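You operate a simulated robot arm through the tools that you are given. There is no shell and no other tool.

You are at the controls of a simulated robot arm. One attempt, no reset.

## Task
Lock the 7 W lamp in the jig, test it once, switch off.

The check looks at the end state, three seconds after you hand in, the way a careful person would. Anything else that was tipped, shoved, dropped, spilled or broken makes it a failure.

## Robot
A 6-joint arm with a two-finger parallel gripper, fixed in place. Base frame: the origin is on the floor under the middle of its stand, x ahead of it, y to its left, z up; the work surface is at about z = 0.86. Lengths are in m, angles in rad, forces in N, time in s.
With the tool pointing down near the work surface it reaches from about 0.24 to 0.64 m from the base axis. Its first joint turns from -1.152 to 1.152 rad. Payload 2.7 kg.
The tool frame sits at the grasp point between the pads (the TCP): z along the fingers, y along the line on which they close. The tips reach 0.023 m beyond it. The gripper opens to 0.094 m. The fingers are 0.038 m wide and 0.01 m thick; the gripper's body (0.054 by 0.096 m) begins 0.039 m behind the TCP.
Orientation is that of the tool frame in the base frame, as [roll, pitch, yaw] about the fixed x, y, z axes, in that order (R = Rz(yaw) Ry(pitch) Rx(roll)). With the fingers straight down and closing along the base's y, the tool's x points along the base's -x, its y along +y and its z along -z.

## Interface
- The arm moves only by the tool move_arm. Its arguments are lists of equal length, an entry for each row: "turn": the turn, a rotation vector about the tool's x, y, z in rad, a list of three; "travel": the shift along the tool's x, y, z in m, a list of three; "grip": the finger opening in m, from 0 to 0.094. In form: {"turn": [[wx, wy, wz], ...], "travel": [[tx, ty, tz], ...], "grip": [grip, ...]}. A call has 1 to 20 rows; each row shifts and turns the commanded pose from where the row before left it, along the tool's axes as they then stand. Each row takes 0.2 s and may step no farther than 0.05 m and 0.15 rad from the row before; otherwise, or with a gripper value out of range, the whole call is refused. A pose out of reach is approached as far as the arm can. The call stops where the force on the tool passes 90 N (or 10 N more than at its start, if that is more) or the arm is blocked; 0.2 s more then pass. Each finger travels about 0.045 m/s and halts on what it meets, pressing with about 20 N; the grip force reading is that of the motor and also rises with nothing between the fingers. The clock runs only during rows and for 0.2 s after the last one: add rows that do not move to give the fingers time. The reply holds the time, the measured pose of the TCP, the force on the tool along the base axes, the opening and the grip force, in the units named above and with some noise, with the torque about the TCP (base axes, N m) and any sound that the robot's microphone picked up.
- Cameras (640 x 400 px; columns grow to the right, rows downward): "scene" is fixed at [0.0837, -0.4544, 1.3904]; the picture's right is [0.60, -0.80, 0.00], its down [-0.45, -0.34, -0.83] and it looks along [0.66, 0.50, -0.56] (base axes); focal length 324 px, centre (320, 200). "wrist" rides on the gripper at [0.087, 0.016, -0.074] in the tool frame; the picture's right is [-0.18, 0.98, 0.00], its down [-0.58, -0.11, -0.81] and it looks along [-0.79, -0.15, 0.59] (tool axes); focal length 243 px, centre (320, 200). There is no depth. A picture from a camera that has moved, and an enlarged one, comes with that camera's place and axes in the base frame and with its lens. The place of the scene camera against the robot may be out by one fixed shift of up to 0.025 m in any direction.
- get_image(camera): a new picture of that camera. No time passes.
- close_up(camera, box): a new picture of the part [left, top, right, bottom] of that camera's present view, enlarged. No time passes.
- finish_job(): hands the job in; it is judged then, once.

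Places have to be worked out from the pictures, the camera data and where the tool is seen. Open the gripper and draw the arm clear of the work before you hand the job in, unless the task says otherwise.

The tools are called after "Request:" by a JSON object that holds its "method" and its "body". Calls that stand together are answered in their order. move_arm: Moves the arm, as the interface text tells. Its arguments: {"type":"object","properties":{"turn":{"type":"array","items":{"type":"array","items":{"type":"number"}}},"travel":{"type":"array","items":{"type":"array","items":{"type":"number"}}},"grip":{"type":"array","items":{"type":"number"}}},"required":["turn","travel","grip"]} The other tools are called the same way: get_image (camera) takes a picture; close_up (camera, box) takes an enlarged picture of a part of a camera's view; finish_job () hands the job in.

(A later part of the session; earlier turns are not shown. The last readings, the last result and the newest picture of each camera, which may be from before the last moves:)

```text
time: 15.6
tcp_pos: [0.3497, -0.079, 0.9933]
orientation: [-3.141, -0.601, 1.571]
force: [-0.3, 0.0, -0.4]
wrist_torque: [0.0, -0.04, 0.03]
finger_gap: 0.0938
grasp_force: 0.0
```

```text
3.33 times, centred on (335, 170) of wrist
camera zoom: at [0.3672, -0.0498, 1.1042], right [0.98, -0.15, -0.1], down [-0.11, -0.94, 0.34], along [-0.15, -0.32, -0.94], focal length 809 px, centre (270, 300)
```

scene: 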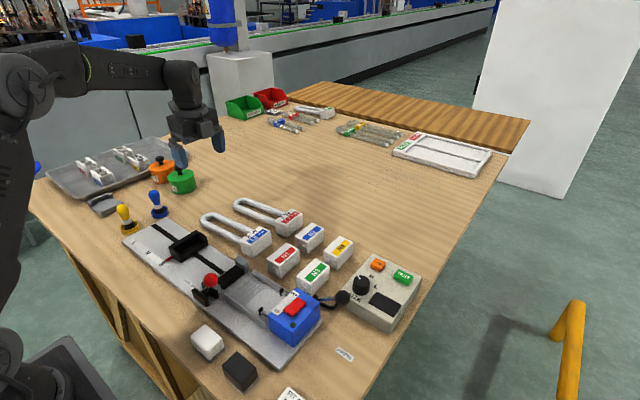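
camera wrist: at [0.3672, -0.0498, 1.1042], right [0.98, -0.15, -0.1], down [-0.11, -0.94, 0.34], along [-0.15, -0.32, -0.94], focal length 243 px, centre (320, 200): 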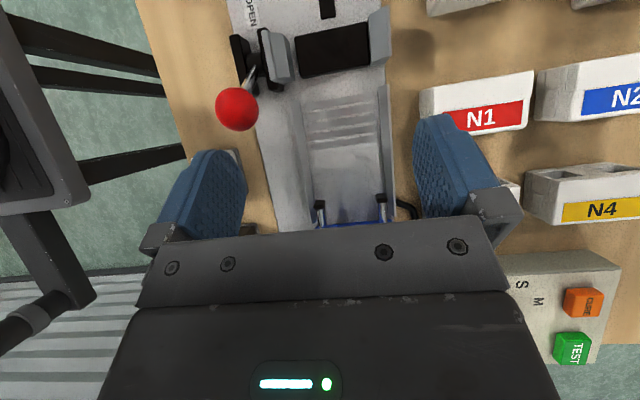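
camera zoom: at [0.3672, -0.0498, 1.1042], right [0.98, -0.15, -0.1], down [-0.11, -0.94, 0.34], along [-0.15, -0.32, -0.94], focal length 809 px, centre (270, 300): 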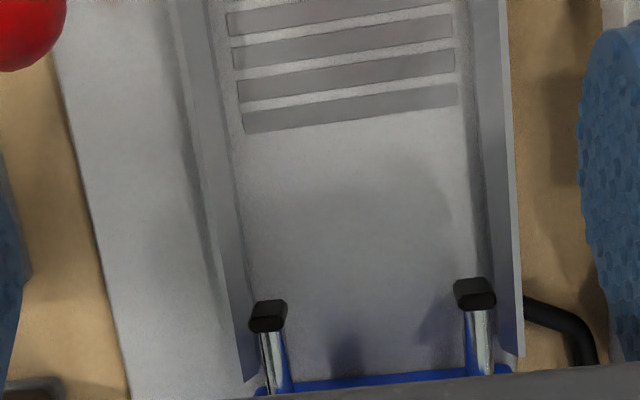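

The trough floor is about 0.073 wide (the cap is about 0.065) and the jig axis is at x≈0.361, along y. I now rise, level the tool, and go to a pre-grasp pose above L7's tubes.

Request:
{"method": "move_arm", "body": {"turn": [[0, 0, 0], [0, 0, 0], [0, 0, 0], [0, -0.15, 0], [0, -0.15, 0], [0, -0.15, 0], [0, -0.15, 0], [0, 0, 0], [0, 0, 0], [0, 0, 0], [0, 0, 0], [0, 0, 0], [0, 0, 0], [0, 0, 0], [0, 0, 0], [0, 0, 0]], "travel": [[0.0245, 0, -0.0358], [0.0245, 0, -0.0358], [0.0245, 0, -0.0358], [0, 0, 0], [0, 0, 0], [0, 0, 0], [0, 0, 0], [0.0251, 0.0279, 0.0116], [0.0251, 0.0279, 0.0116], [0.0251, 0.0279, 0.0116], [0.0251, 0.0279, 0.0116], [0.0251, 0.0279, 0.0116], [0.0251, 0.0279, 0.0116], [0.0251, 0.0279, 0.0116], [0.0251, 0.0279, 0.0116], [0, 0, 0]], "grip": [0.094, 0.094, 0.094, 0.094, 0.094, 0.094, 0.094, 0.094, 0.094, 0.094, 0.094, 0.094, 0.094, 0.094, 0.094, 0.094]}}

Request:
{"method": "get_image", "body": {"camera": "wrist"}}

Request:
{"method": "get_image", "body": {"camera": "scene"}}

```text
time: 19.0
tcp_pos: [0.5741, 0.1241, 1.0313]
orientation: [-3.141, -0.001, 1.571]
force: [-0.3, -0.7, 0.3]
wrist_torque: [0.0, -0.03, -0.05]
finger_gap: 0.0939
grasp_force: 0.0
```

```text
taken
camera wrist: at [0.5915, 0.2085, 1.106], right [0.98, -0.18, 0.0], down [-0.11, -0.58, 0.81], along [-0.15, -0.79, -0.59], focal length 243 px, centre (320, 200)
```

wrist: 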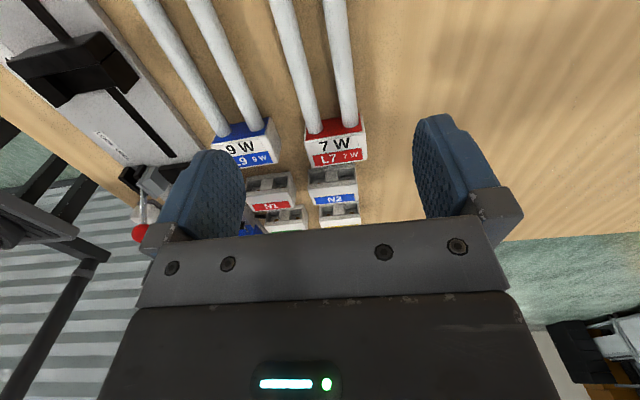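

```text
taken
```

scene: 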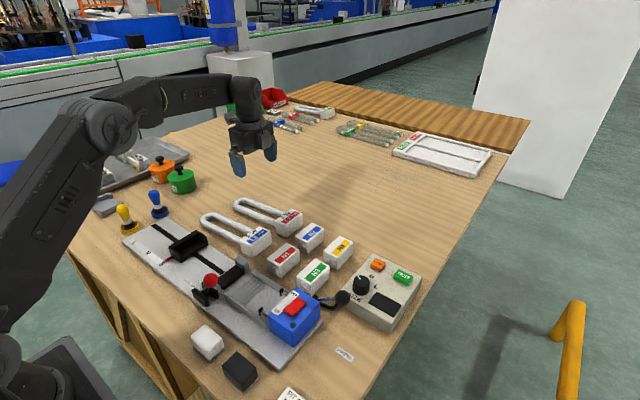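

The point below the TCP at tube height should project near (320, 44). I enlarge that area to check the centring between the tubes.

Request:
{"method": "close_up", "body": {"camera": "wrist", "box": [250, 0, 390, 90]}}

Request:
{"method": "close_up", "body": {"camera": "wrist", "box": [260, 90, 400, 180]}}

```text
4.44 times, centred on (320, 45) of wrist
camera zoom: at [0.5915, 0.2085, 1.106], right [0.98, -0.18, 0.0], down [-0.11, -0.58, 0.81], along [-0.15, -0.79, -0.59], focal length 1078 px, centre (320, 889)
```

zoom: 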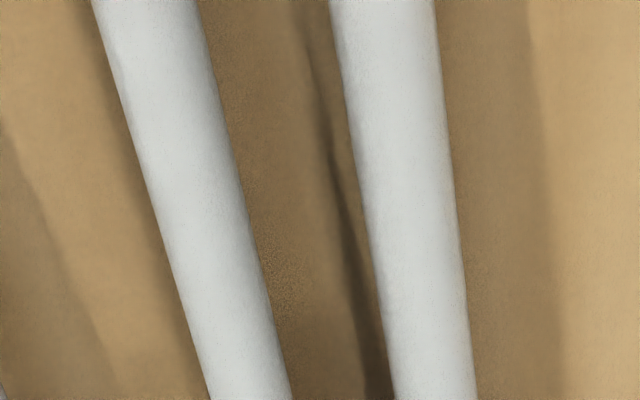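

```text
4.44 times, centred on (330, 135) of wrist
camera zoom: at [0.5915, 0.2085, 1.106], right [0.98, -0.18, 0.0], down [-0.11, -0.58, 0.81], along [-0.15, -0.79, -0.59], focal length 1078 px, centre (276, 489)
```

zoom: 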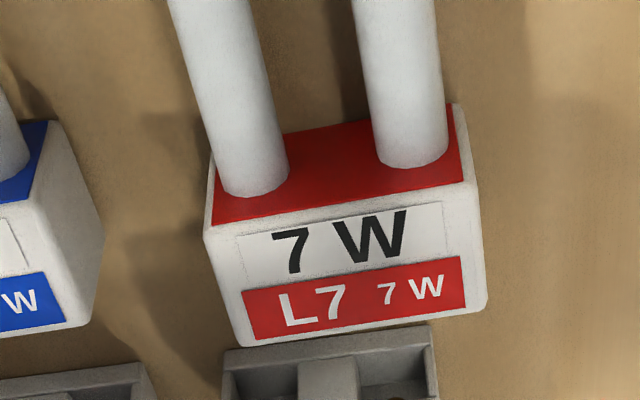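

The lamp axis is at x≈0.5725 here, turned about 0.03 rad CCW; three views agree on cap top z≈0.90 and table z≈0.868, with tube centres at about 0.882. I fine-tune x and yaw and descend to z≈0.91, fingers straddling the tubes.

Request:
{"method": "move_arm", "body": {"turn": [[0, 0, -0.03], [0, 0, 0], [0, 0, 0], [0, 0, 0], [0, 0, 0], [0, 0, 0]], "travel": [[0, -0.0012, 0], [0, 0, 0.03], [0, 0, 0.03], [0, 0, 0.03], [0, 0, 0.03], [0, 0, 0]], "grip": [0.094, 0.094, 0.094, 0.094, 0.094, 0.094]}}

Request:
{"method": "get_image", "body": {"camera": "wrist"}}

Request:
{"method": "close_up", "body": {"camera": "scene", "box": [190, 140, 330, 260]}}

```text
time: 20.4
tcp_pos: [0.5744, 0.1238, 0.9114]
orientation: [-3.14, 0.0, 1.602]
force: [0.5, -0.3, -1.2]
wrist_torque: [0.0, 0.0, -0.02]
finger_gap: 0.0939
grasp_force: 0.1
```

```text
taken
camera wrist: at [0.5882, 0.21, 0.9849], right [0.99, -0.15, 0.0], down [-0.09, -0.59, 0.81], along [-0.12, -0.8, -0.59], focal length 243 px, centre (320, 200)
```

wrist: 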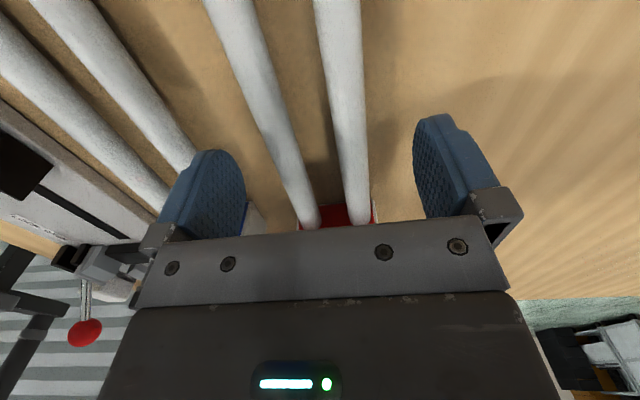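

```text
3.33 times, centred on (260, 200) of scene
camera zoom: at [0.0837, -0.4544, 1.3904], right [0.6, -0.8, 0.0], down [-0.45, -0.34, -0.83], along [0.66, 0.5, -0.56], focal length 1080 px, centre (520, 200)
```

zoom: 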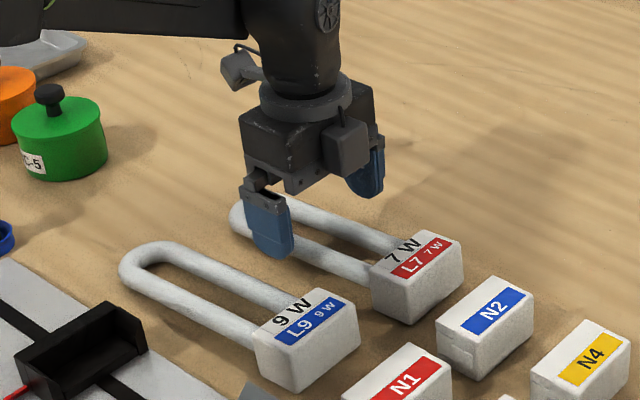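

The fingers straddle L7's tubes, nearly centred. I descend in small steps to TCP z≈0.895, watching the force.

Request:
{"method": "move_arm", "body": {"turn": [[0, 0, 0], [0, 0, 0], [0, 0, 0], [0, 0, 0]], "travel": [[0, -0.001, 0.005], [0, 0, 0.005], [0, 0, 0.004], [0, 0, 0.002]], "grip": [0.094, 0.094, 0.094, 0.094]}}

Request:
{"method": "close_up", "body": {"camera": "scene", "box": [220, 170, 310, 240]}}

```text
time: 21.4
tcp_pos: [0.5729, 0.1232, 0.8951]
orientation: [-3.139, -0.001, 1.601]
force: [-0.3, 0.2, -0.4]
wrist_torque: [0.0, 0.0, -0.04]
finger_gap: 0.094
grasp_force: 0.1
```

```text
5.71 times, centred on (265, 205) of scene
camera zoom: at [0.0837, -0.4544, 1.3904], right [0.6, -0.8, 0.0], down [-0.45, -0.34, -0.83], along [0.66, 0.5, -0.56], focal length 1851 px, centre (634, 171)
```

zoom: 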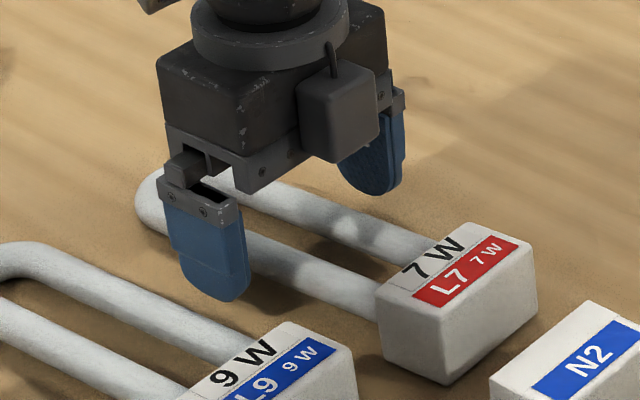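

No contact yet. I go 3 mm lower in 1.5 mm steps so the pads cover the tube equators well.

Request:
{"method": "move_arm", "body": {"turn": [[0, 0, 0], [0, 0, 0]], "travel": [[0, 0, 0.0015], [0, 0, 0.0015]], "grip": [0.094, 0.094]}}

Request:
{"method": "get_image", "body": {"camera": "wrist"}}

```text
time: 22.0
tcp_pos: [0.5718, 0.1223, 0.8923]
orientation: [-3.141, -0.002, 1.602]
force: [-0.1, 0.4, 0.1]
wrist_torque: [-0.01, 0.0, 0.02]
finger_gap: 0.0938
grasp_force: 0.0
```

```text
taken
camera wrist: at [0.5867, 0.2085, 0.9673], right [0.99, -0.15, 0.0], down [-0.09, -0.59, 0.81], along [-0.12, -0.8, -0.59], focal length 243 px, centre (320, 200)
```

wrist: 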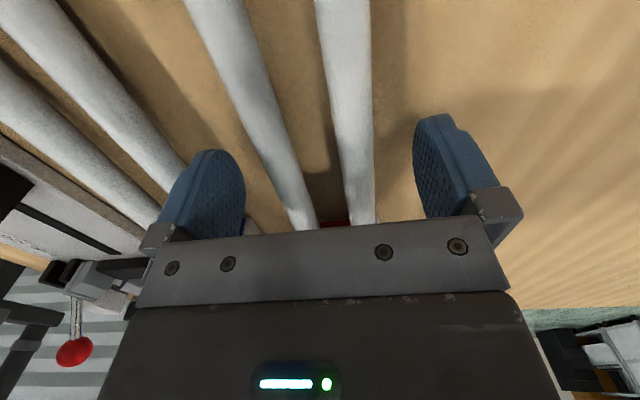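

The tubes are centred between the pads. I close the gripper on them.

Request:
{"method": "move_arm", "body": {"turn": [[0, 0, 0], [0, 0, 0], [0, 0, 0], [0, 0, 0], [0, 0, 0], [0, 0, 0]], "travel": [[0, 0, 0], [0, 0, 0], [0, 0, 0], [0, 0, 0], [0, 0, 0], [0, 0, 0]], "grip": [0.08, 0.07, 0.06, 0.05, 0.045, 0.045]}}

Request:
{"method": "get_image", "body": {"camera": "wrist"}}

Request:
{"method": "close_up", "body": {"camera": "scene", "box": [190, 150, 330, 260]}}

```text
time: 23.4
tcp_pos: [0.5727, 0.1233, 0.8924]
orientation: [-3.141, -0.001, 1.601]
force: [-1.2, -0.9, 3.5]
wrist_torque: [0.06, 0.14, -0.38]
finger_gap: 0.056
grasp_force: 20.0
```

```text
taken
camera wrist: at [0.5867, 0.2085, 0.9676], right [0.99, -0.15, 0.0], down [-0.09, -0.59, 0.81], along [-0.12, -0.8, -0.59], focal length 243 px, centre (320, 200)
```

wrist: 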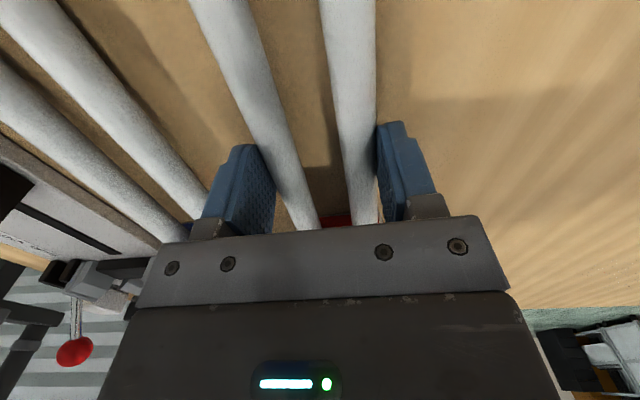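

```text
3.64 times, centred on (260, 205) of scene
camera zoom: at [0.0837, -0.4544, 1.3904], right [0.6, -0.8, 0.0], down [-0.45, -0.34, -0.83], along [0.66, 0.5, -0.56], focal length 1178 px, centre (538, 182)
```

zoom: 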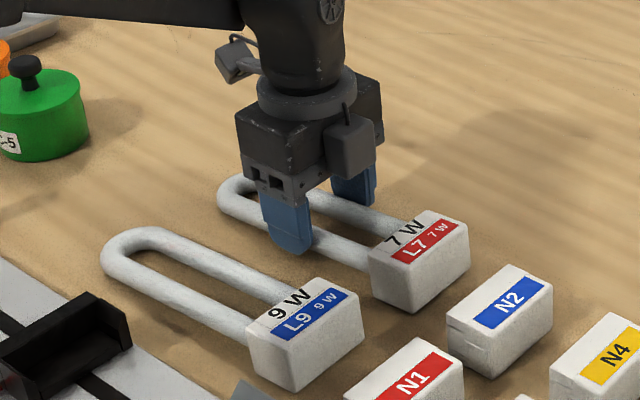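

The grip is firm at a 0.056 gap. I lift straight up and check that the lamp stays level.

Request:
{"method": "move_arm", "body": {"turn": [[0, 0, 0], [0, 0, 0], [0, 0, 0], [0, 0, 0], [0, 0, 0], [0, 0, 0]], "travel": [[0, 0, -0.01], [0, 0, -0.02], [0, 0, -0.025], [0, 0, -0.03], [0, 0, -0.03], [0, 0, 0]], "grip": [0.045, 0.045, 0.045, 0.045, 0.045, 0.045]}}

Request:
{"method": "get_image", "body": {"camera": "wrist"}}

Request:
{"method": "get_image", "body": {"camera": "scene"}}

```text
time: 24.8
tcp_pos: [0.5711, 0.1251, 1.0096]
orientation: [-3.14, -0.001, 1.602]
force: [0.1, 0.6, -1.0]
wrist_torque: [-0.01, -0.04, 0.02]
finger_gap: 0.0452
grasp_force: 0.0
```

```text
taken
camera wrist: at [0.5857, 0.2093, 1.083], right [0.99, -0.15, 0.0], down [-0.09, -0.59, 0.81], along [-0.13, -0.8, -0.59], focal length 243 px, centre (320, 200)
```

wrist: 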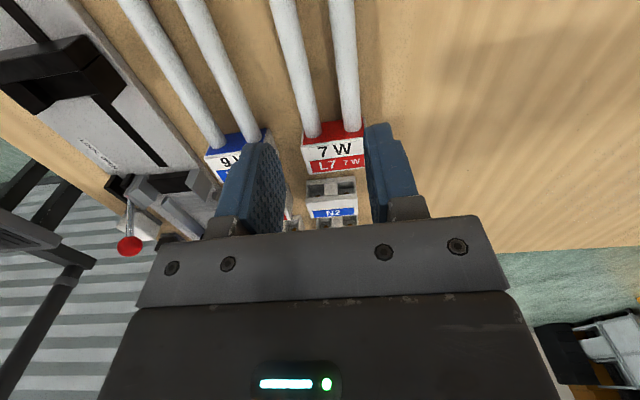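

```text
taken
```

scene: 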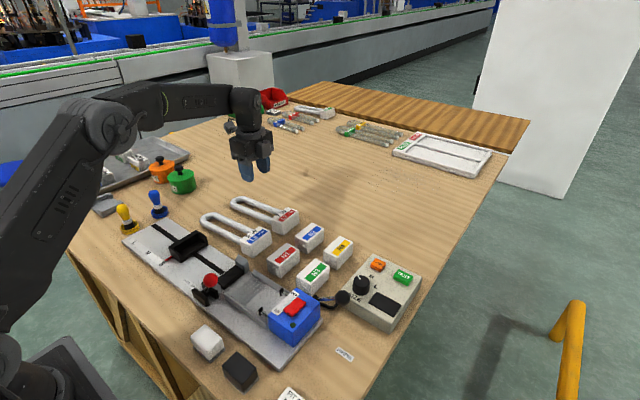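

The lamp slipped out (gap 0.045), so the pads were too high on the tubes and the table must be lower than I estimated. I reopen and check where the lamp is now.

Request:
{"method": "move_arm", "body": {"turn": [[0, 0, 0], [0, 0, 0], [0, 0, 0], [0, 0, 0]], "travel": [[0, 0, -0.01], [0, 0, -0.01], [0, 0, 0], [0, 0, 0]], "grip": [0.094, 0.094, 0.094, 0.094]}}

Request:
{"method": "close_up", "body": {"camera": "wrist", "box": [250, 0, 390, 90]}}

Request:
{"method": "close_up", "body": {"camera": "wrist", "box": [260, 90, 400, 180]}}

Request:
{"method": "close_up", "body": {"camera": "scene", "box": [190, 150, 330, 260]}}

```text
time: 25.8
tcp_pos: [0.5725, 0.1231, 1.0274]
orientation: [-3.14, -0.003, 1.602]
force: [-0.8, 0.6, -0.1]
wrist_torque: [0.01, -0.02, -0.01]
finger_gap: 0.0939
grasp_force: 0.0
```

```text
4.44 times, centred on (320, 45) of wrist
camera zoom: at [0.5866, 0.2085, 1.1025], right [0.99, -0.15, 0.0], down [-0.09, -0.59, 0.81], along [-0.12, -0.8, -0.59], focal length 1078 px, centre (320, 889)
```

zoom: 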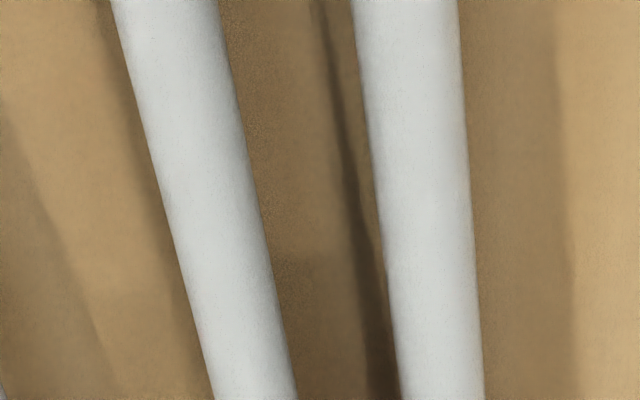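

```text
4.44 times, centred on (330, 135) of wrist
camera zoom: at [0.5866, 0.2085, 1.1025], right [0.99, -0.15, 0.0], down [-0.09, -0.59, 0.81], along [-0.12, -0.8, -0.59], focal length 1078 px, centre (276, 489)
```

zoom: 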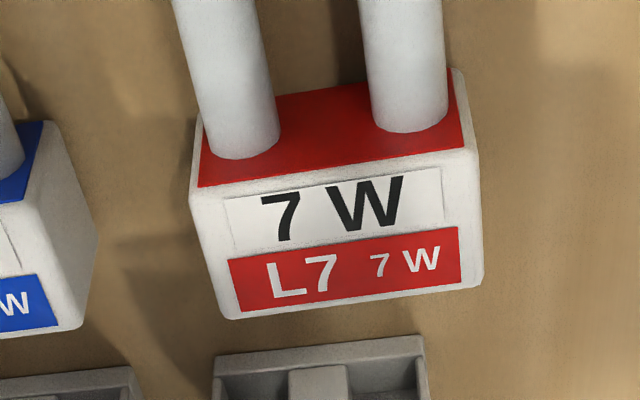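

```text
3.64 times, centred on (260, 205) of scene
camera zoom: at [0.0837, -0.4544, 1.3904], right [0.6, -0.8, 0.0], down [-0.45, -0.34, -0.83], along [0.66, 0.5, -0.56], focal length 1178 px, centre (538, 182)
```

zoom: 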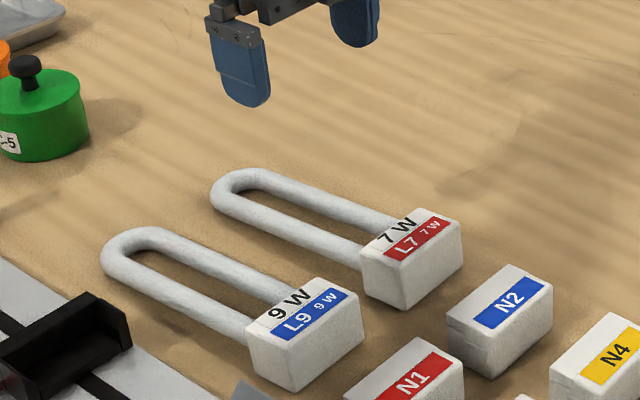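

L7 is still upright but has shifted about 13 mm toward +y, so it is cap-heavy and pitched out of a shallow grip. I'll regrip deeper and slightly nearer the cap: y≈0.129, descending first to z≈0.892.

Request:
{"method": "move_arm", "body": {"turn": [[0, 0, 0.005], [0, 0, 0], [0, 0, 0], [0, 0, 0], [0, 0, 0], [0, 0, 0]], "travel": [[0.006, 0, 0], [0, 0, 0.04], [0, 0, 0.04], [0, 0, 0.04], [0, 0, 0.015], [0, 0, 0]], "grip": [0.094, 0.094, 0.094, 0.094, 0.094, 0.094]}}

Request:
{"method": "move_arm", "body": {"turn": [[0, 0, 0], [0, 0, 0], [0, 0, 0]], "travel": [[0, 0, 0.0015], [0, 0, 0.0015], [0, 0, 0]], "grip": [0.094, 0.094, 0.094]}}

```text
time: 27.2
tcp_pos: [0.5703, 0.1303, 0.8923]
orientation: [-3.139, -0.003, 1.597]
force: [-0.4, -0.1, 0.5]
wrist_torque: [-0.02, 0.0, -0.02]
finger_gap: 0.0941
grasp_force: 0.1
```

```text
time: 28.0
tcp_pos: [0.5716, 0.1293, 0.8898]
orientation: [-3.139, -0.002, 1.597]
force: [0.3, -0.6, 0.5]
wrist_torque: [0.0, 0.0, 0.0]
finger_gap: 0.0939
grasp_force: 0.1
```

Still no contact at TCP z≈0.890 (tips ≈0.867). I keep going in 1.5 mm steps.

Request:
{"method": "move_arm", "body": {"turn": [[0, 0, 0], [0, 0, 0], [0, 0, 0]], "travel": [[0, 0, 0.0015], [0, 0, 0.0015], [0, 0, 0]], "grip": [0.094, 0.094, 0.094]}}

Request:
{"method": "close_up", "body": {"camera": "scene", "box": [215, 165, 305, 235]}}

```text
time: 28.8
tcp_pos: [0.5721, 0.1292, 0.8875]
orientation: [-3.14, -0.002, 1.597]
force: [0.2, -0.1, 0.8]
wrist_torque: [0.03, 0.01, 0.02]
finger_gap: 0.0941
grasp_force: 0.1
```

```text
5.71 times, centred on (260, 200) of scene
camera zoom: at [0.0837, -0.4544, 1.3904], right [0.6, -0.8, 0.0], down [-0.45, -0.34, -0.83], along [0.66, 0.5, -0.56], focal length 1851 px, centre (663, 200)
```

zoom: 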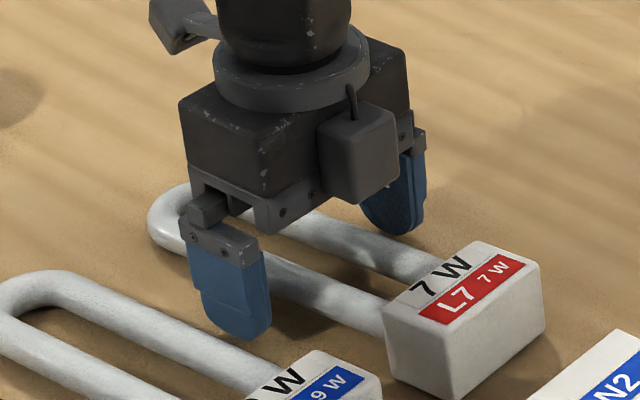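

Still free. I go two more 1.5 mm steps.

Request:
{"method": "move_arm", "body": {"turn": [[0, 0, 0], [0, 0, 0], [0, 0, 0]], "travel": [[0, 0, 0.0015], [0, 0, 0.0015], [0, 0, 0]], "grip": [0.094, 0.094, 0.094]}}

```text
time: 29.6
tcp_pos: [0.5721, 0.1284, 0.8843]
orientation: [-3.139, 0.0, 1.597]
force: [0.8, -0.6, 0.3]
wrist_torque: [0.0, 0.04, 0.0]
finger_gap: 0.0938
grasp_force: 0.0
```

The tips are now about 1 mm above the table, and the tubes (centre ≈0.874) should be well inside the pads. I close the gripper.

Request:
{"method": "move_arm", "body": {"turn": [[0, 0, 0], [0, 0, 0], [0, 0, 0], [0, 0, 0], [0, 0, 0], [0, 0, 0]], "travel": [[0, 0, 0], [0, 0, 0], [0, 0, 0], [0, 0, 0], [0, 0, 0], [0, 0, 0]], "grip": [0.08, 0.07, 0.06, 0.05, 0.045, 0.045]}}

Request:
{"method": "move_arm", "body": {"turn": [[0, 0, 0], [0, 0, 0], [0, 0, 0]], "travel": [[0, 0, -0.003], [0, 0, -0.003], [0, 0, 0]], "grip": [0.045, 0.045, 0.045]}}

Request:
{"method": "close_up", "body": {"camera": "scene", "box": [195, 160, 315, 250]}}

```text
time: 31.0
tcp_pos: [0.5714, 0.1285, 0.8847]
orientation: [-3.141, -0.003, 1.597]
force: [1.0, -0.1, 2.3]
wrist_torque: [-0.2, -0.11, 0.32]
finger_gap: 0.0565
grasp_force: 19.6
```

```text
time: 31.8
tcp_pos: [0.5723, 0.1289, 0.89]
orientation: [-3.138, -0.001, 1.599]
force: [-1.5, -0.2, -1.2]
wrist_torque: [-0.01, 0.07, -0.34]
finger_gap: 0.0553
grasp_force: 20.1
```

```text
4.44 times, centred on (255, 205) of scene
camera zoom: at [0.0837, -0.4544, 1.3904], right [0.6, -0.8, 0.0], down [-0.45, -0.34, -0.83], along [0.66, 0.5, -0.56], focal length 1440 px, centre (609, 178)
```

zoom: 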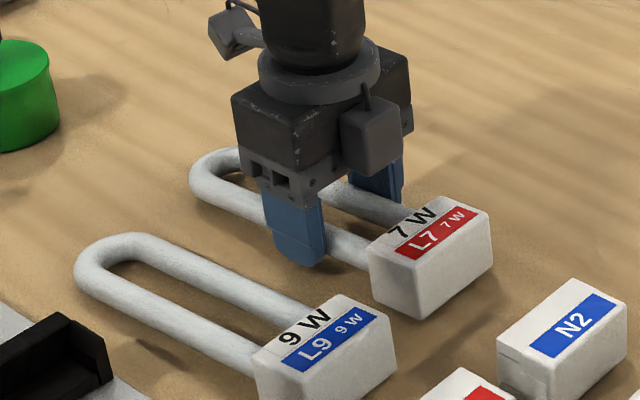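

The gap changed slightly, so I check whether the lamp is rising with the gripper before lifting more.

Request:
{"method": "get_image", "body": {"camera": "wrist"}}

Request:
{"method": "move_arm", "body": {"turn": [[0, 0, 0], [0, 0, 0], [0, 0, 0]], "travel": [[0, 0, -0.003], [0, 0, -0.003], [0, 0, 0]], "grip": [0.045, 0.045, 0.045]}}

Request:
{"method": "get_image", "body": {"camera": "wrist"}}

Request:
{"method": "close_up", "body": {"camera": "scene", "box": [195, 160, 315, 250]}}

```text
taken
camera wrist: at [0.5867, 0.2145, 0.9644], right [0.99, -0.16, 0.0], down [-0.09, -0.58, 0.81], along [-0.13, -0.8, -0.59], focal length 243 px, centre (320, 200)
```

wrist: 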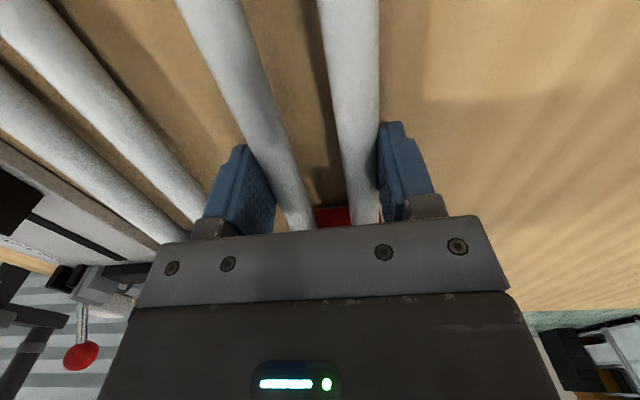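

```text
time: 32.6
tcp_pos: [0.5717, 0.13, 0.8953]
orientation: [-3.14, -0.003, 1.597]
force: [-1.6, 0.3, -1.2]
wrist_torque: [0.12, 0.07, -0.56]
finger_gap: 0.0547
grasp_force: 19.9
```

```text
taken
camera wrist: at [0.5867, 0.2148, 0.9702], right [0.99, -0.16, 0.0], down [-0.09, -0.58, 0.81], along [-0.13, -0.8, -0.59], focal length 243 px, centre (320, 200)
```

wrist: 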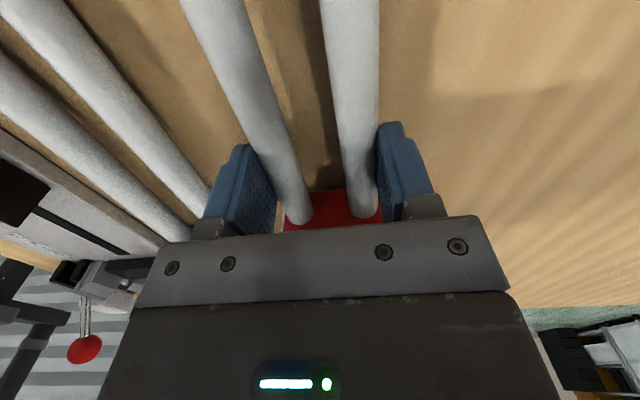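

```text
4.44 times, centred on (255, 205) of scene
camera zoom: at [0.0838, -0.4544, 1.3904], right [0.6, -0.8, 0.0], down [-0.45, -0.34, -0.83], along [0.66, 0.5, -0.56], focal length 1440 px, centre (609, 178)
```

zoom: 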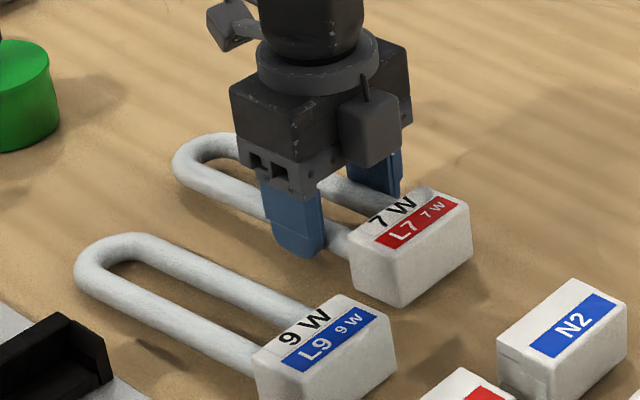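

The lamp is cap-heavy and is pitching/sliding in the tube grip, so I'll set it back down. After lowering and releasing gently, I will regrip it by the cap's side faces instead.

Request:
{"method": "move_arm", "body": {"turn": [[0, 0, 0], [0, 0, 0], [0, 0, 0], [0, 0, 0], [0, 0, 0]], "travel": [[0, 0, 0.003], [0, 0, 0.003], [0, 0, 0.003], [0, 0, 0.0015], [0, 0, 0]], "grip": [0.045, 0.045, 0.045, 0.045, 0.045]}}

Request:
{"method": "move_arm", "body": {"turn": [[0, 0, 0], [0, 0, 0], [0, 0, 0], [0, 0, 0], [0, 0, 0], [0, 0, 0]], "travel": [[0, 0, 0], [0, 0, 0], [0, 0, 0], [0, 0, 0], [0, 0, 0], [0, 0, 0]], "grip": [0.06, 0.07, 0.08, 0.09, 0.094, 0.094]}}

Request:
{"method": "get_image", "body": {"camera": "wrist"}}

Request:
{"method": "close_up", "body": {"camera": "scene", "box": [195, 160, 315, 250]}}

```text
time: 33.8
tcp_pos: [0.5724, 0.1305, 0.8853]
orientation: [-3.14, -0.003, 1.597]
force: [0.2, 1.0, 7.6]
wrist_torque: [0.05, -0.02, 0.22]
finger_gap: 0.057
grasp_force: 20.2
```

```text
time: 35.2
tcp_pos: [0.5711, 0.1284, 0.8855]
orientation: [-3.14, -0.002, 1.598]
force: [-0.6, 0.8, 0.0]
wrist_torque: [0.01, -0.02, 0.02]
finger_gap: 0.0939
grasp_force: 0.1
```

```text
taken
camera wrist: at [0.5866, 0.2146, 0.9596], right [0.99, -0.16, 0.0], down [-0.09, -0.58, 0.81], along [-0.13, -0.8, -0.59], focal length 243 px, centre (320, 200)
```

wrist: 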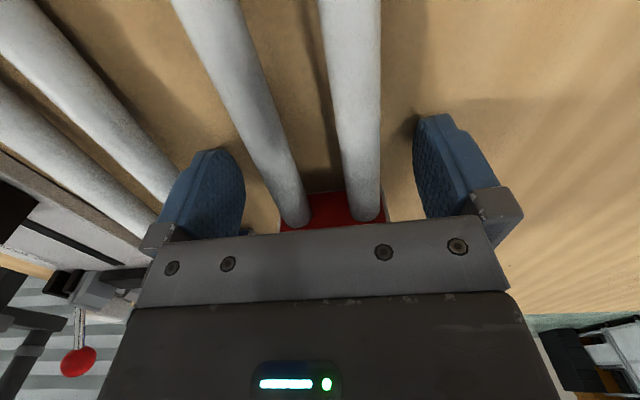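

```text
4.44 times, centred on (255, 205) of scene
camera zoom: at [0.0837, -0.4544, 1.3904], right [0.6, -0.8, 0.0], down [-0.45, -0.34, -0.83], along [0.66, 0.5, -0.56], focal length 1440 px, centre (609, 178)
```

zoom: 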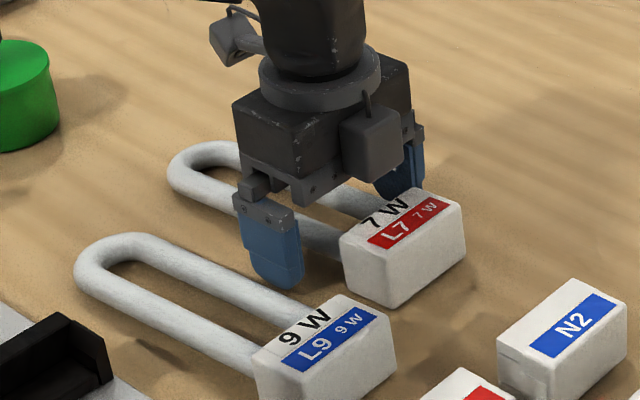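

The lamp is released and flat. I rise and look at the cap's new position.

Request:
{"method": "move_arm", "body": {"turn": [[0, 0, 0], [0, 0, 0], [0, 0, 0], [0, 0, 0], [0, 0, 0]], "travel": [[0, 0, -0.035], [0, 0, -0.035], [0, 0, -0.035], [0, 0, -0.035], [0, 0, 0]], "grip": [0.094, 0.094, 0.094, 0.094, 0.094]}}

Request:
{"method": "get_image", "body": {"camera": "wrist"}}

Request:
{"method": "close_up", "body": {"camera": "wrist", "box": [260, 80, 400, 170]}}

Request:
{"method": "close_up", "body": {"camera": "wrist", "box": [250, 0, 390, 90]}}

```text
time: 36.4
tcp_pos: [0.5719, 0.1289, 1.0255]
orientation: [-3.139, -0.002, 1.598]
force: [0.2, 0.3, 0.1]
wrist_torque: [0.0, 0.02, -0.07]
finger_gap: 0.094
grasp_force: 0.0
```

```text
taken
camera wrist: at [0.5872, 0.2151, 1.0995], right [0.99, -0.16, 0.0], down [-0.09, -0.58, 0.81], along [-0.13, -0.8, -0.59], focal length 243 px, centre (320, 200)
```

wrist: 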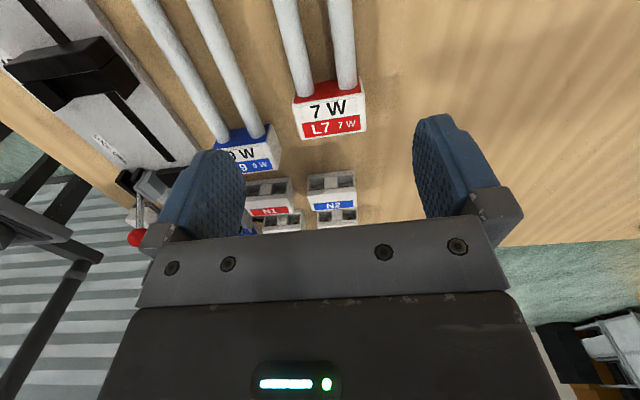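

```text
4.44 times, centred on (330, 125) of wrist
camera zoom: at [0.5872, 0.2151, 1.0995], right [0.99, -0.16, 0.0], down [-0.09, -0.58, 0.81], along [-0.13, -0.8, -0.59], focal length 1078 px, centre (276, 533)
```

zoom: 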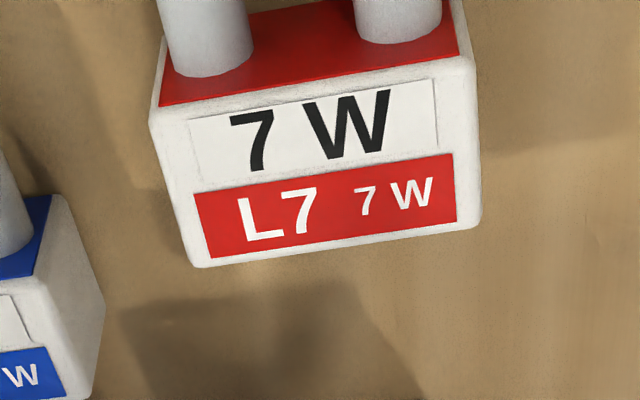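

```text
4.44 times, centred on (320, 45) of wrist
camera zoom: at [0.5872, 0.2151, 1.0995], right [0.99, -0.16, 0.0], down [-0.09, -0.58, 0.81], along [-0.13, -0.8, -0.59], focal length 1078 px, centre (320, 889)
```

zoom: 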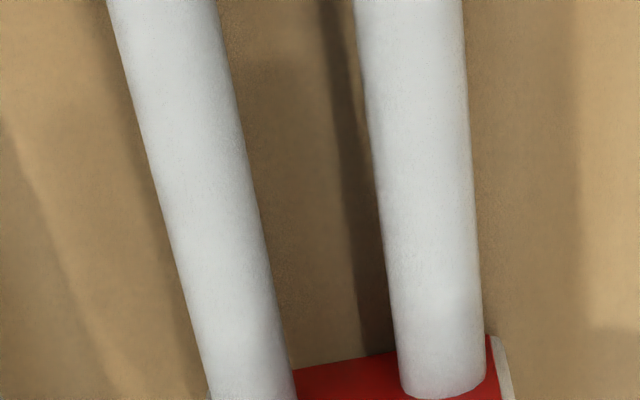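

The cap is now centred at about (0.574, 0.0725), turned 0.022 rad CCW. I position the fingers either side of the cap and descend to z≈0.915 first.

Request:
{"method": "move_arm", "body": {"turn": [[0, 0, 0.005], [0, 0, 0], [0, 0, 0], [0, 0, 0], [0, 0, 0], [0, 0, 0]], "travel": [[-0.028, 0.0005, 0], [-0.0275, 0, 0], [0, 0, 0.04], [0, 0, 0.04], [0, 0, 0.03], [0, 0, 0]], "grip": [0.094, 0.094, 0.094, 0.094, 0.094, 0.094]}}

Request:
{"method": "get_image", "body": {"camera": "wrist"}}

Request:
{"method": "close_up", "body": {"camera": "scene", "box": [195, 160, 315, 250]}}

```text
time: 37.8
tcp_pos: [0.5735, 0.0744, 0.9149]
orientation: [-3.139, -0.001, 1.592]
force: [-0.6, 0.1, -0.3]
wrist_torque: [0.01, 0.01, 0.01]
finger_gap: 0.094
grasp_force: 0.1
```

```text
taken
camera wrist: at [0.5887, 0.1601, 0.9894], right [0.99, -0.16, 0.0], down [-0.1, -0.58, 0.81], along [-0.13, -0.79, -0.59], focal length 243 px, centre (320, 200)
```

wrist: 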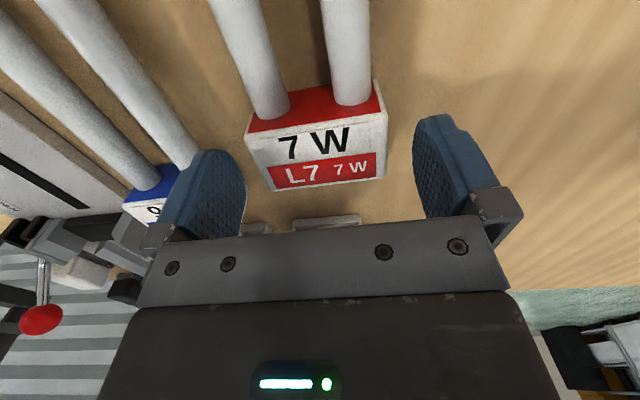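

```text
4.44 times, centred on (255, 205) of scene
camera zoom: at [0.0837, -0.4544, 1.3904], right [0.6, -0.8, 0.0], down [-0.45, -0.34, -0.83], along [0.66, 0.5, -0.56], focal length 1440 px, centre (609, 178)
```

zoom: 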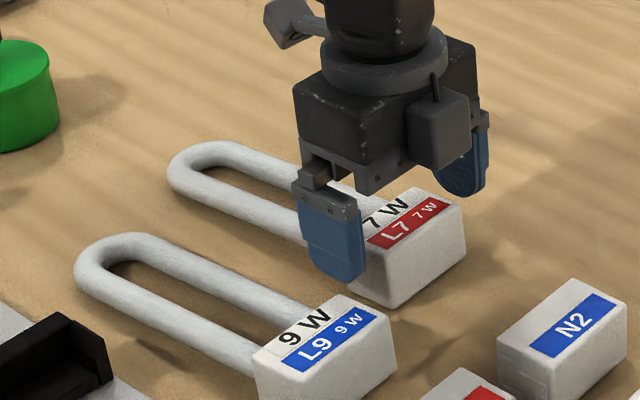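

The fingers are centred over the cap in x and y. I descend to z≈0.896 and close on the cap's side faces.

Request:
{"method": "move_arm", "body": {"turn": [[0, 0, 0], [0, 0, 0], [0, 0, 0], [0, 0, 0], [0, 0, 0], [0, 0, 0], [0, 0, 0], [0, 0, 0]], "travel": [[0, 0, 0.007], [0, 0, 0.007], [0, 0, 0.005], [0, 0, 0], [0, 0, 0], [0, 0, 0], [0, 0, 0], [0, 0, 0]], "grip": [0.094, 0.094, 0.094, 0.085, 0.075, 0.065, 0.055, 0.055]}}

Request:
{"method": "get_image", "body": {"camera": "wrist"}}

```text
time: 39.6
tcp_pos: [0.5724, 0.0745, 0.8955]
orientation: [-3.141, 0.0, 1.591]
force: [0.4, 0.3, 0.2]
wrist_torque: [-0.04, -0.02, 0.0]
finger_gap: 0.0678
grasp_force: 20.0
```

```text
taken
camera wrist: at [0.5888, 0.1593, 0.9703], right [0.99, -0.16, 0.0], down [-0.1, -0.58, 0.81], along [-0.13, -0.79, -0.59], focal length 243 px, centre (320, 200)
```

wrist: 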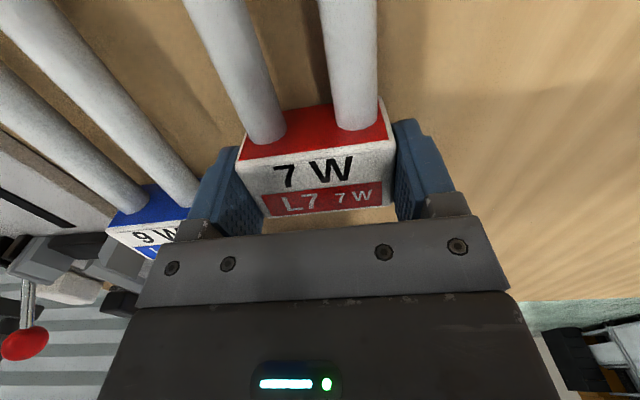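

The grip on the cap is solid (gap 0.068 = cap width). I lift a little and check.

Request:
{"method": "move_arm", "body": {"turn": [[0, 0, 0], [0, 0, 0], [0, 0, 0], [0, 0, 0]], "travel": [[0, 0, -0.004], [0, 0, -0.004], [0, 0, -0.004], [0, 0, 0]], "grip": [0.055, 0.055, 0.055, 0.055]}}

Request:
{"method": "get_image", "body": {"camera": "wrist"}}

Request:
{"method": "close_up", "body": {"camera": "scene", "box": [195, 160, 315, 250]}}

```text
time: 40.6
tcp_pos: [0.5747, 0.0733, 0.9086]
orientation: [-3.139, -0.001, 1.592]
force: [-0.9, 0.2, -1.7]
wrist_torque: [-0.07, 0.01, -0.02]
finger_gap: 0.0678
grasp_force: 19.7
```

```text
taken
camera wrist: at [0.5896, 0.1591, 0.9823], right [0.99, -0.16, 0.0], down [-0.1, -0.58, 0.81], along [-0.13, -0.79, -0.59], focal length 243 px, centre (320, 200)
```

wrist: 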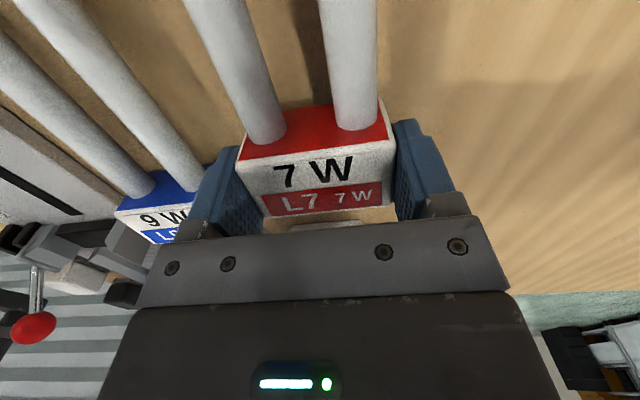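

```text
4.44 times, centred on (255, 205) of scene
camera zoom: at [0.0837, -0.4544, 1.3904], right [0.6, -0.8, 0.0], down [-0.45, -0.34, -0.83], along [0.66, 0.5, -0.56], focal length 1440 px, centre (609, 178)
```

zoom: 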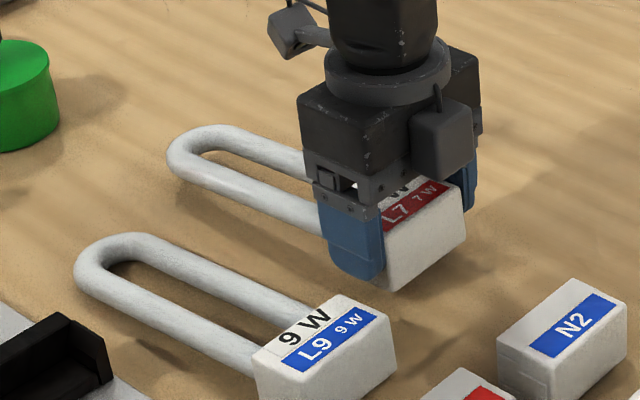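

The lamp lifts level with the gripper (weight ≈1.7 N). I enlarge the wrist view to measure where the cap sits relative to the TCP.

Request:
{"method": "close_up", "body": {"camera": "wrist", "box": [220, 90, 410, 230]}}

Request:
{"method": "move_arm", "body": {"turn": [[0, 0, 0], [0, 0, 0], [0, 0, 0], [0, 0, 0]], "travel": [[0, 0, -0.02], [0, 0, -0.03], [0, 0, -0.03], [0, 0, -0.03]], "grip": [0.055, 0.055, 0.055, 0.055]}}

Request:
{"method": "get_image", "body": {"camera": "scene"}}

Request:
{"method": "get_image", "body": {"camera": "wrist"}}

```text
2.86 times, centred on (315, 160) of wrist
camera zoom: at [0.5896, 0.1591, 0.9823], right [0.99, -0.16, 0.0], down [-0.1, -0.58, 0.81], along [-0.13, -0.79, -0.59], focal length 693 px, centre (334, 314)
```

zoom: 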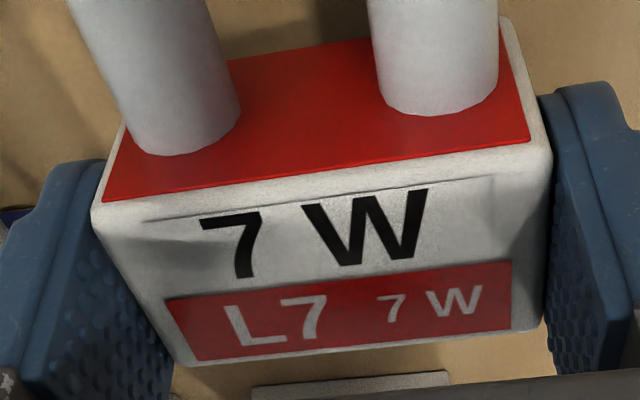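

```text
time: 41.6
tcp_pos: [0.5721, 0.0734, 1.0161]
orientation: [-3.138, -0.003, 1.59]
force: [0.0, 0.0, -1.4]
wrist_torque: [-0.05, 0.02, 0.01]
finger_gap: 0.0676
grasp_force: 20.4
```

```text
taken
```

scene: 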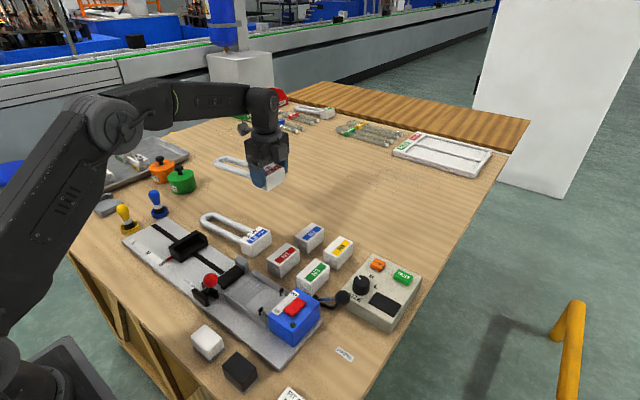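

```text
taken
camera wrist: at [0.5886, 0.158, 1.09], right [0.99, -0.16, 0.0], down [-0.1, -0.58, 0.81], along [-0.13, -0.79, -0.59], focal length 243 px, centre (320, 200)
```

wrist: 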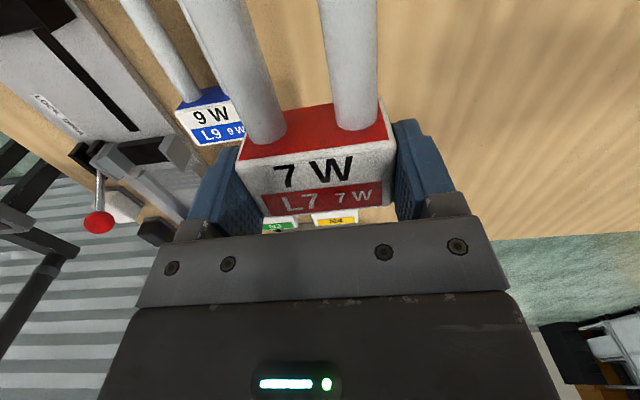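

The lamp is held level with the cap centred on the TCP, so U-end ≈ TCP+0.20 in y. Before placing it I examine the carriage pocket and the lever geometry more closely, because the gripper body must clear the red knob.

Request:
{"method": "close_up", "body": {"camera": "scene", "box": [155, 220, 225, 275]}}

Request:
{"method": "close_up", "body": {"camera": "scene", "box": [180, 245, 260, 310]}}

Request:
{"method": "close_up", "body": {"camera": "scene", "box": [230, 120, 310, 200]}}

```text
7.27 times, centred on (190, 248) of scene
camera zoom: at [0.0837, -0.4544, 1.3904], right [0.6, -0.8, 0.0], down [-0.45, -0.34, -0.83], along [0.66, 0.5, -0.56], focal length 2356 px, centre (1266, -146)
```

zoom: 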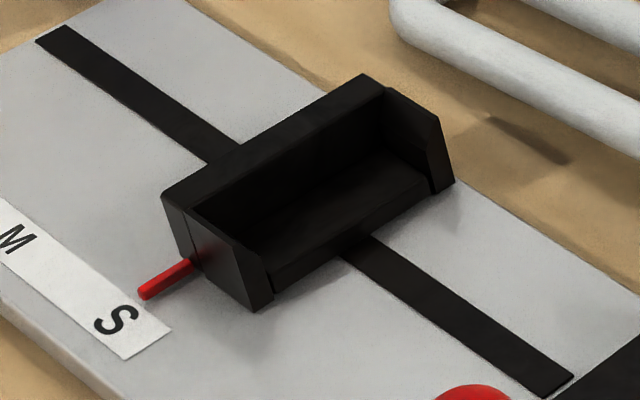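

```text
6.15 times, centred on (220, 278) of scene
camera zoom: at [0.0837, -0.4544, 1.3904], right [0.6, -0.8, 0.0], down [-0.45, -0.34, -0.83], along [0.66, 0.5, -0.56], focal length 1993 px, centre (935, -277)
```

zoom: 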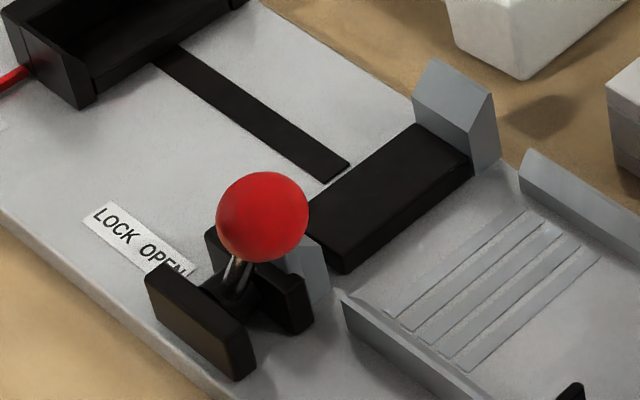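

```text
5.00 times, centred on (270, 160) of scene
camera zoom: at [0.0837, -0.4544, 1.3904], right [0.6, -0.8, 0.0], down [-0.45, -0.34, -0.83], along [0.66, 0.5, -0.56], focal length 1620 px, centre (570, 400)
```

zoom: 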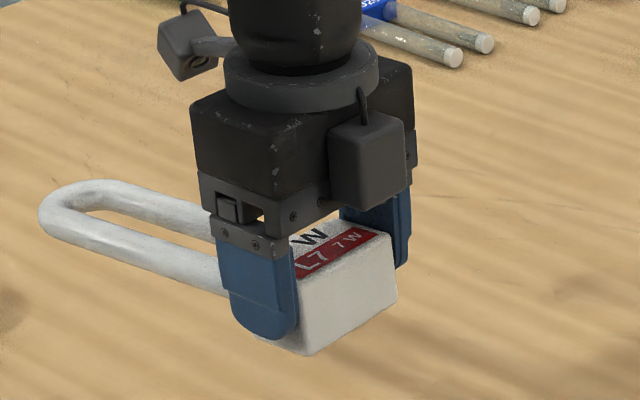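

With the cap centred under the TCP, the gripper body would come within a millimetre of the red knob. I'll set the lamp back down on the table where it was and regrip it about 12 mm further toward −y, so the body stays clear of the knob at placement.

Request:
{"method": "move_arm", "body": {"turn": [[0, 0, 0], [0, 0, 0], [0, 0, 0], [0, 0, 0], [0, 0, 0], [0, 0, 0], [0, 0, 0]], "travel": [[0, 0, 0.03], [0, 0, 0.03], [0, 0, 0.03], [0, 0, 0.02], [0, 0, 0.008], [0, 0, 0.0035], [0, 0, 0]], "grip": [0.055, 0.055, 0.055, 0.055, 0.055, 0.055, 0.055]}}

Request:
{"method": "move_arm", "body": {"turn": [[0, 0, 0], [0, 0, 0], [0, 0, 0], [0, 0, 0]], "travel": [[0, 0, 0], [0, 0, 0], [0, 0, 0], [0, 0, 0]], "grip": [0.07, 0.08, 0.094, 0.094]}}

Request:
{"method": "get_image", "body": {"camera": "wrist"}}

```text
time: 43.2
tcp_pos: [0.5739, 0.0735, 0.8957]
orientation: [-3.141, -0.002, 1.591]
force: [-1.3, 0.6, -1.5]
wrist_torque: [-0.04, -0.03, -0.02]
finger_gap: 0.0679
grasp_force: 19.8
```

```text
time: 44.2
tcp_pos: [0.5731, 0.0732, 0.8968]
orientation: [-3.139, -0.002, 1.592]
force: [-1.0, 0.6, 0.2]
wrist_torque: [-0.01, 0.0, -0.01]
finger_gap: 0.0944
grasp_force: 0.1
```

```text
taken
camera wrist: at [0.5892, 0.1588, 0.9711], right [0.99, -0.16, 0.0], down [-0.1, -0.58, 0.81], along [-0.13, -0.79, -0.59], focal length 243 px, centre (320, 200)
```

wrist: 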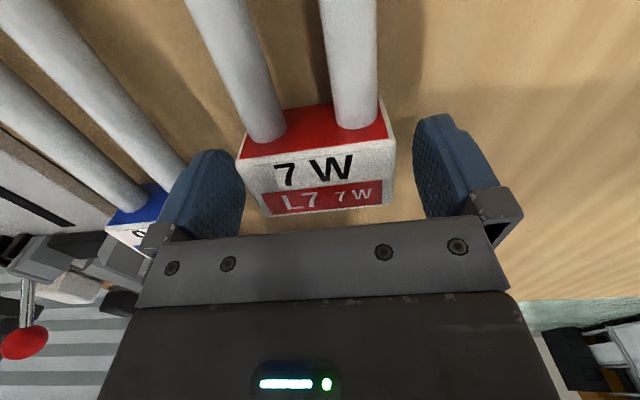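

The lamp is down and released. I shift 12 mm in −y and 2 mm up, then close on the cap again and lift slightly.

Request:
{"method": "move_arm", "body": {"turn": [[0, 0, 0], [0, 0, 0], [0, 0, 0], [0, 0, 0], [0, 0, 0], [0, 0, 0], [0, 0, 0]], "travel": [[-0.006, 0, -0.001], [-0.006, 0, -0.001], [0, 0, 0], [0, 0, 0], [0, 0, 0], [0, 0, 0], [0, 0, 0]], "grip": [0.094, 0.094, 0.085, 0.075, 0.065, 0.055, 0.055]}}

Request:
{"method": "move_arm", "body": {"turn": [[0, 0, 0], [0, 0, 0], [0, 0, 0], [0, 0, 0]], "travel": [[0, 0, -0.004], [0, 0, -0.004], [0, 0, -0.004], [0, 0, 0]], "grip": [0.055, 0.055, 0.055, 0.055]}}

Request:
{"method": "get_image", "body": {"camera": "wrist"}}

Request:
{"method": "close_up", "body": {"camera": "scene", "box": [195, 160, 315, 250]}}

```text
time: 45.8
tcp_pos: [0.575, 0.0622, 0.8986]
orientation: [-3.14, -0.001, 1.59]
force: [-0.4, -0.7, 0.9]
wrist_torque: [0.07, -0.01, 0.01]
finger_gap: 0.0675
grasp_force: 19.7
```

```text
time: 46.8
tcp_pos: [0.5733, 0.0621, 0.9096]
orientation: [-3.14, -0.002, 1.591]
force: [0.3, -0.6, -1.6]
wrist_torque: [-0.06, 0.01, 0.01]
finger_gap: 0.0677
grasp_force: 20.2
```

```text
taken
camera wrist: at [0.5892, 0.1475, 0.985], right [0.99, -0.16, 0.0], down [-0.1, -0.58, 0.81], along [-0.13, -0.79, -0.59], focal length 243 px, centre (320, 200)
```

wrist: 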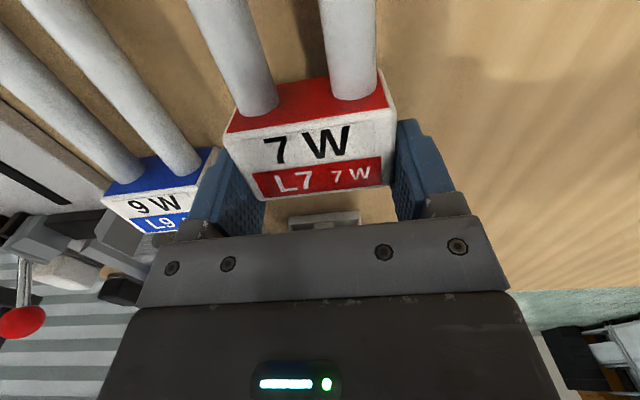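

```text
4.44 times, centred on (255, 205) of scene
camera zoom: at [0.0837, -0.4544, 1.3904], right [0.6, -0.8, 0.0], down [-0.45, -0.34, -0.83], along [0.66, 0.5, -0.56], focal length 1440 px, centre (609, 178)
```

zoom: 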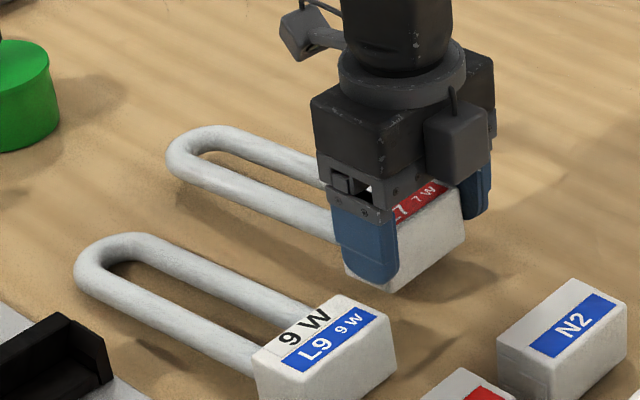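

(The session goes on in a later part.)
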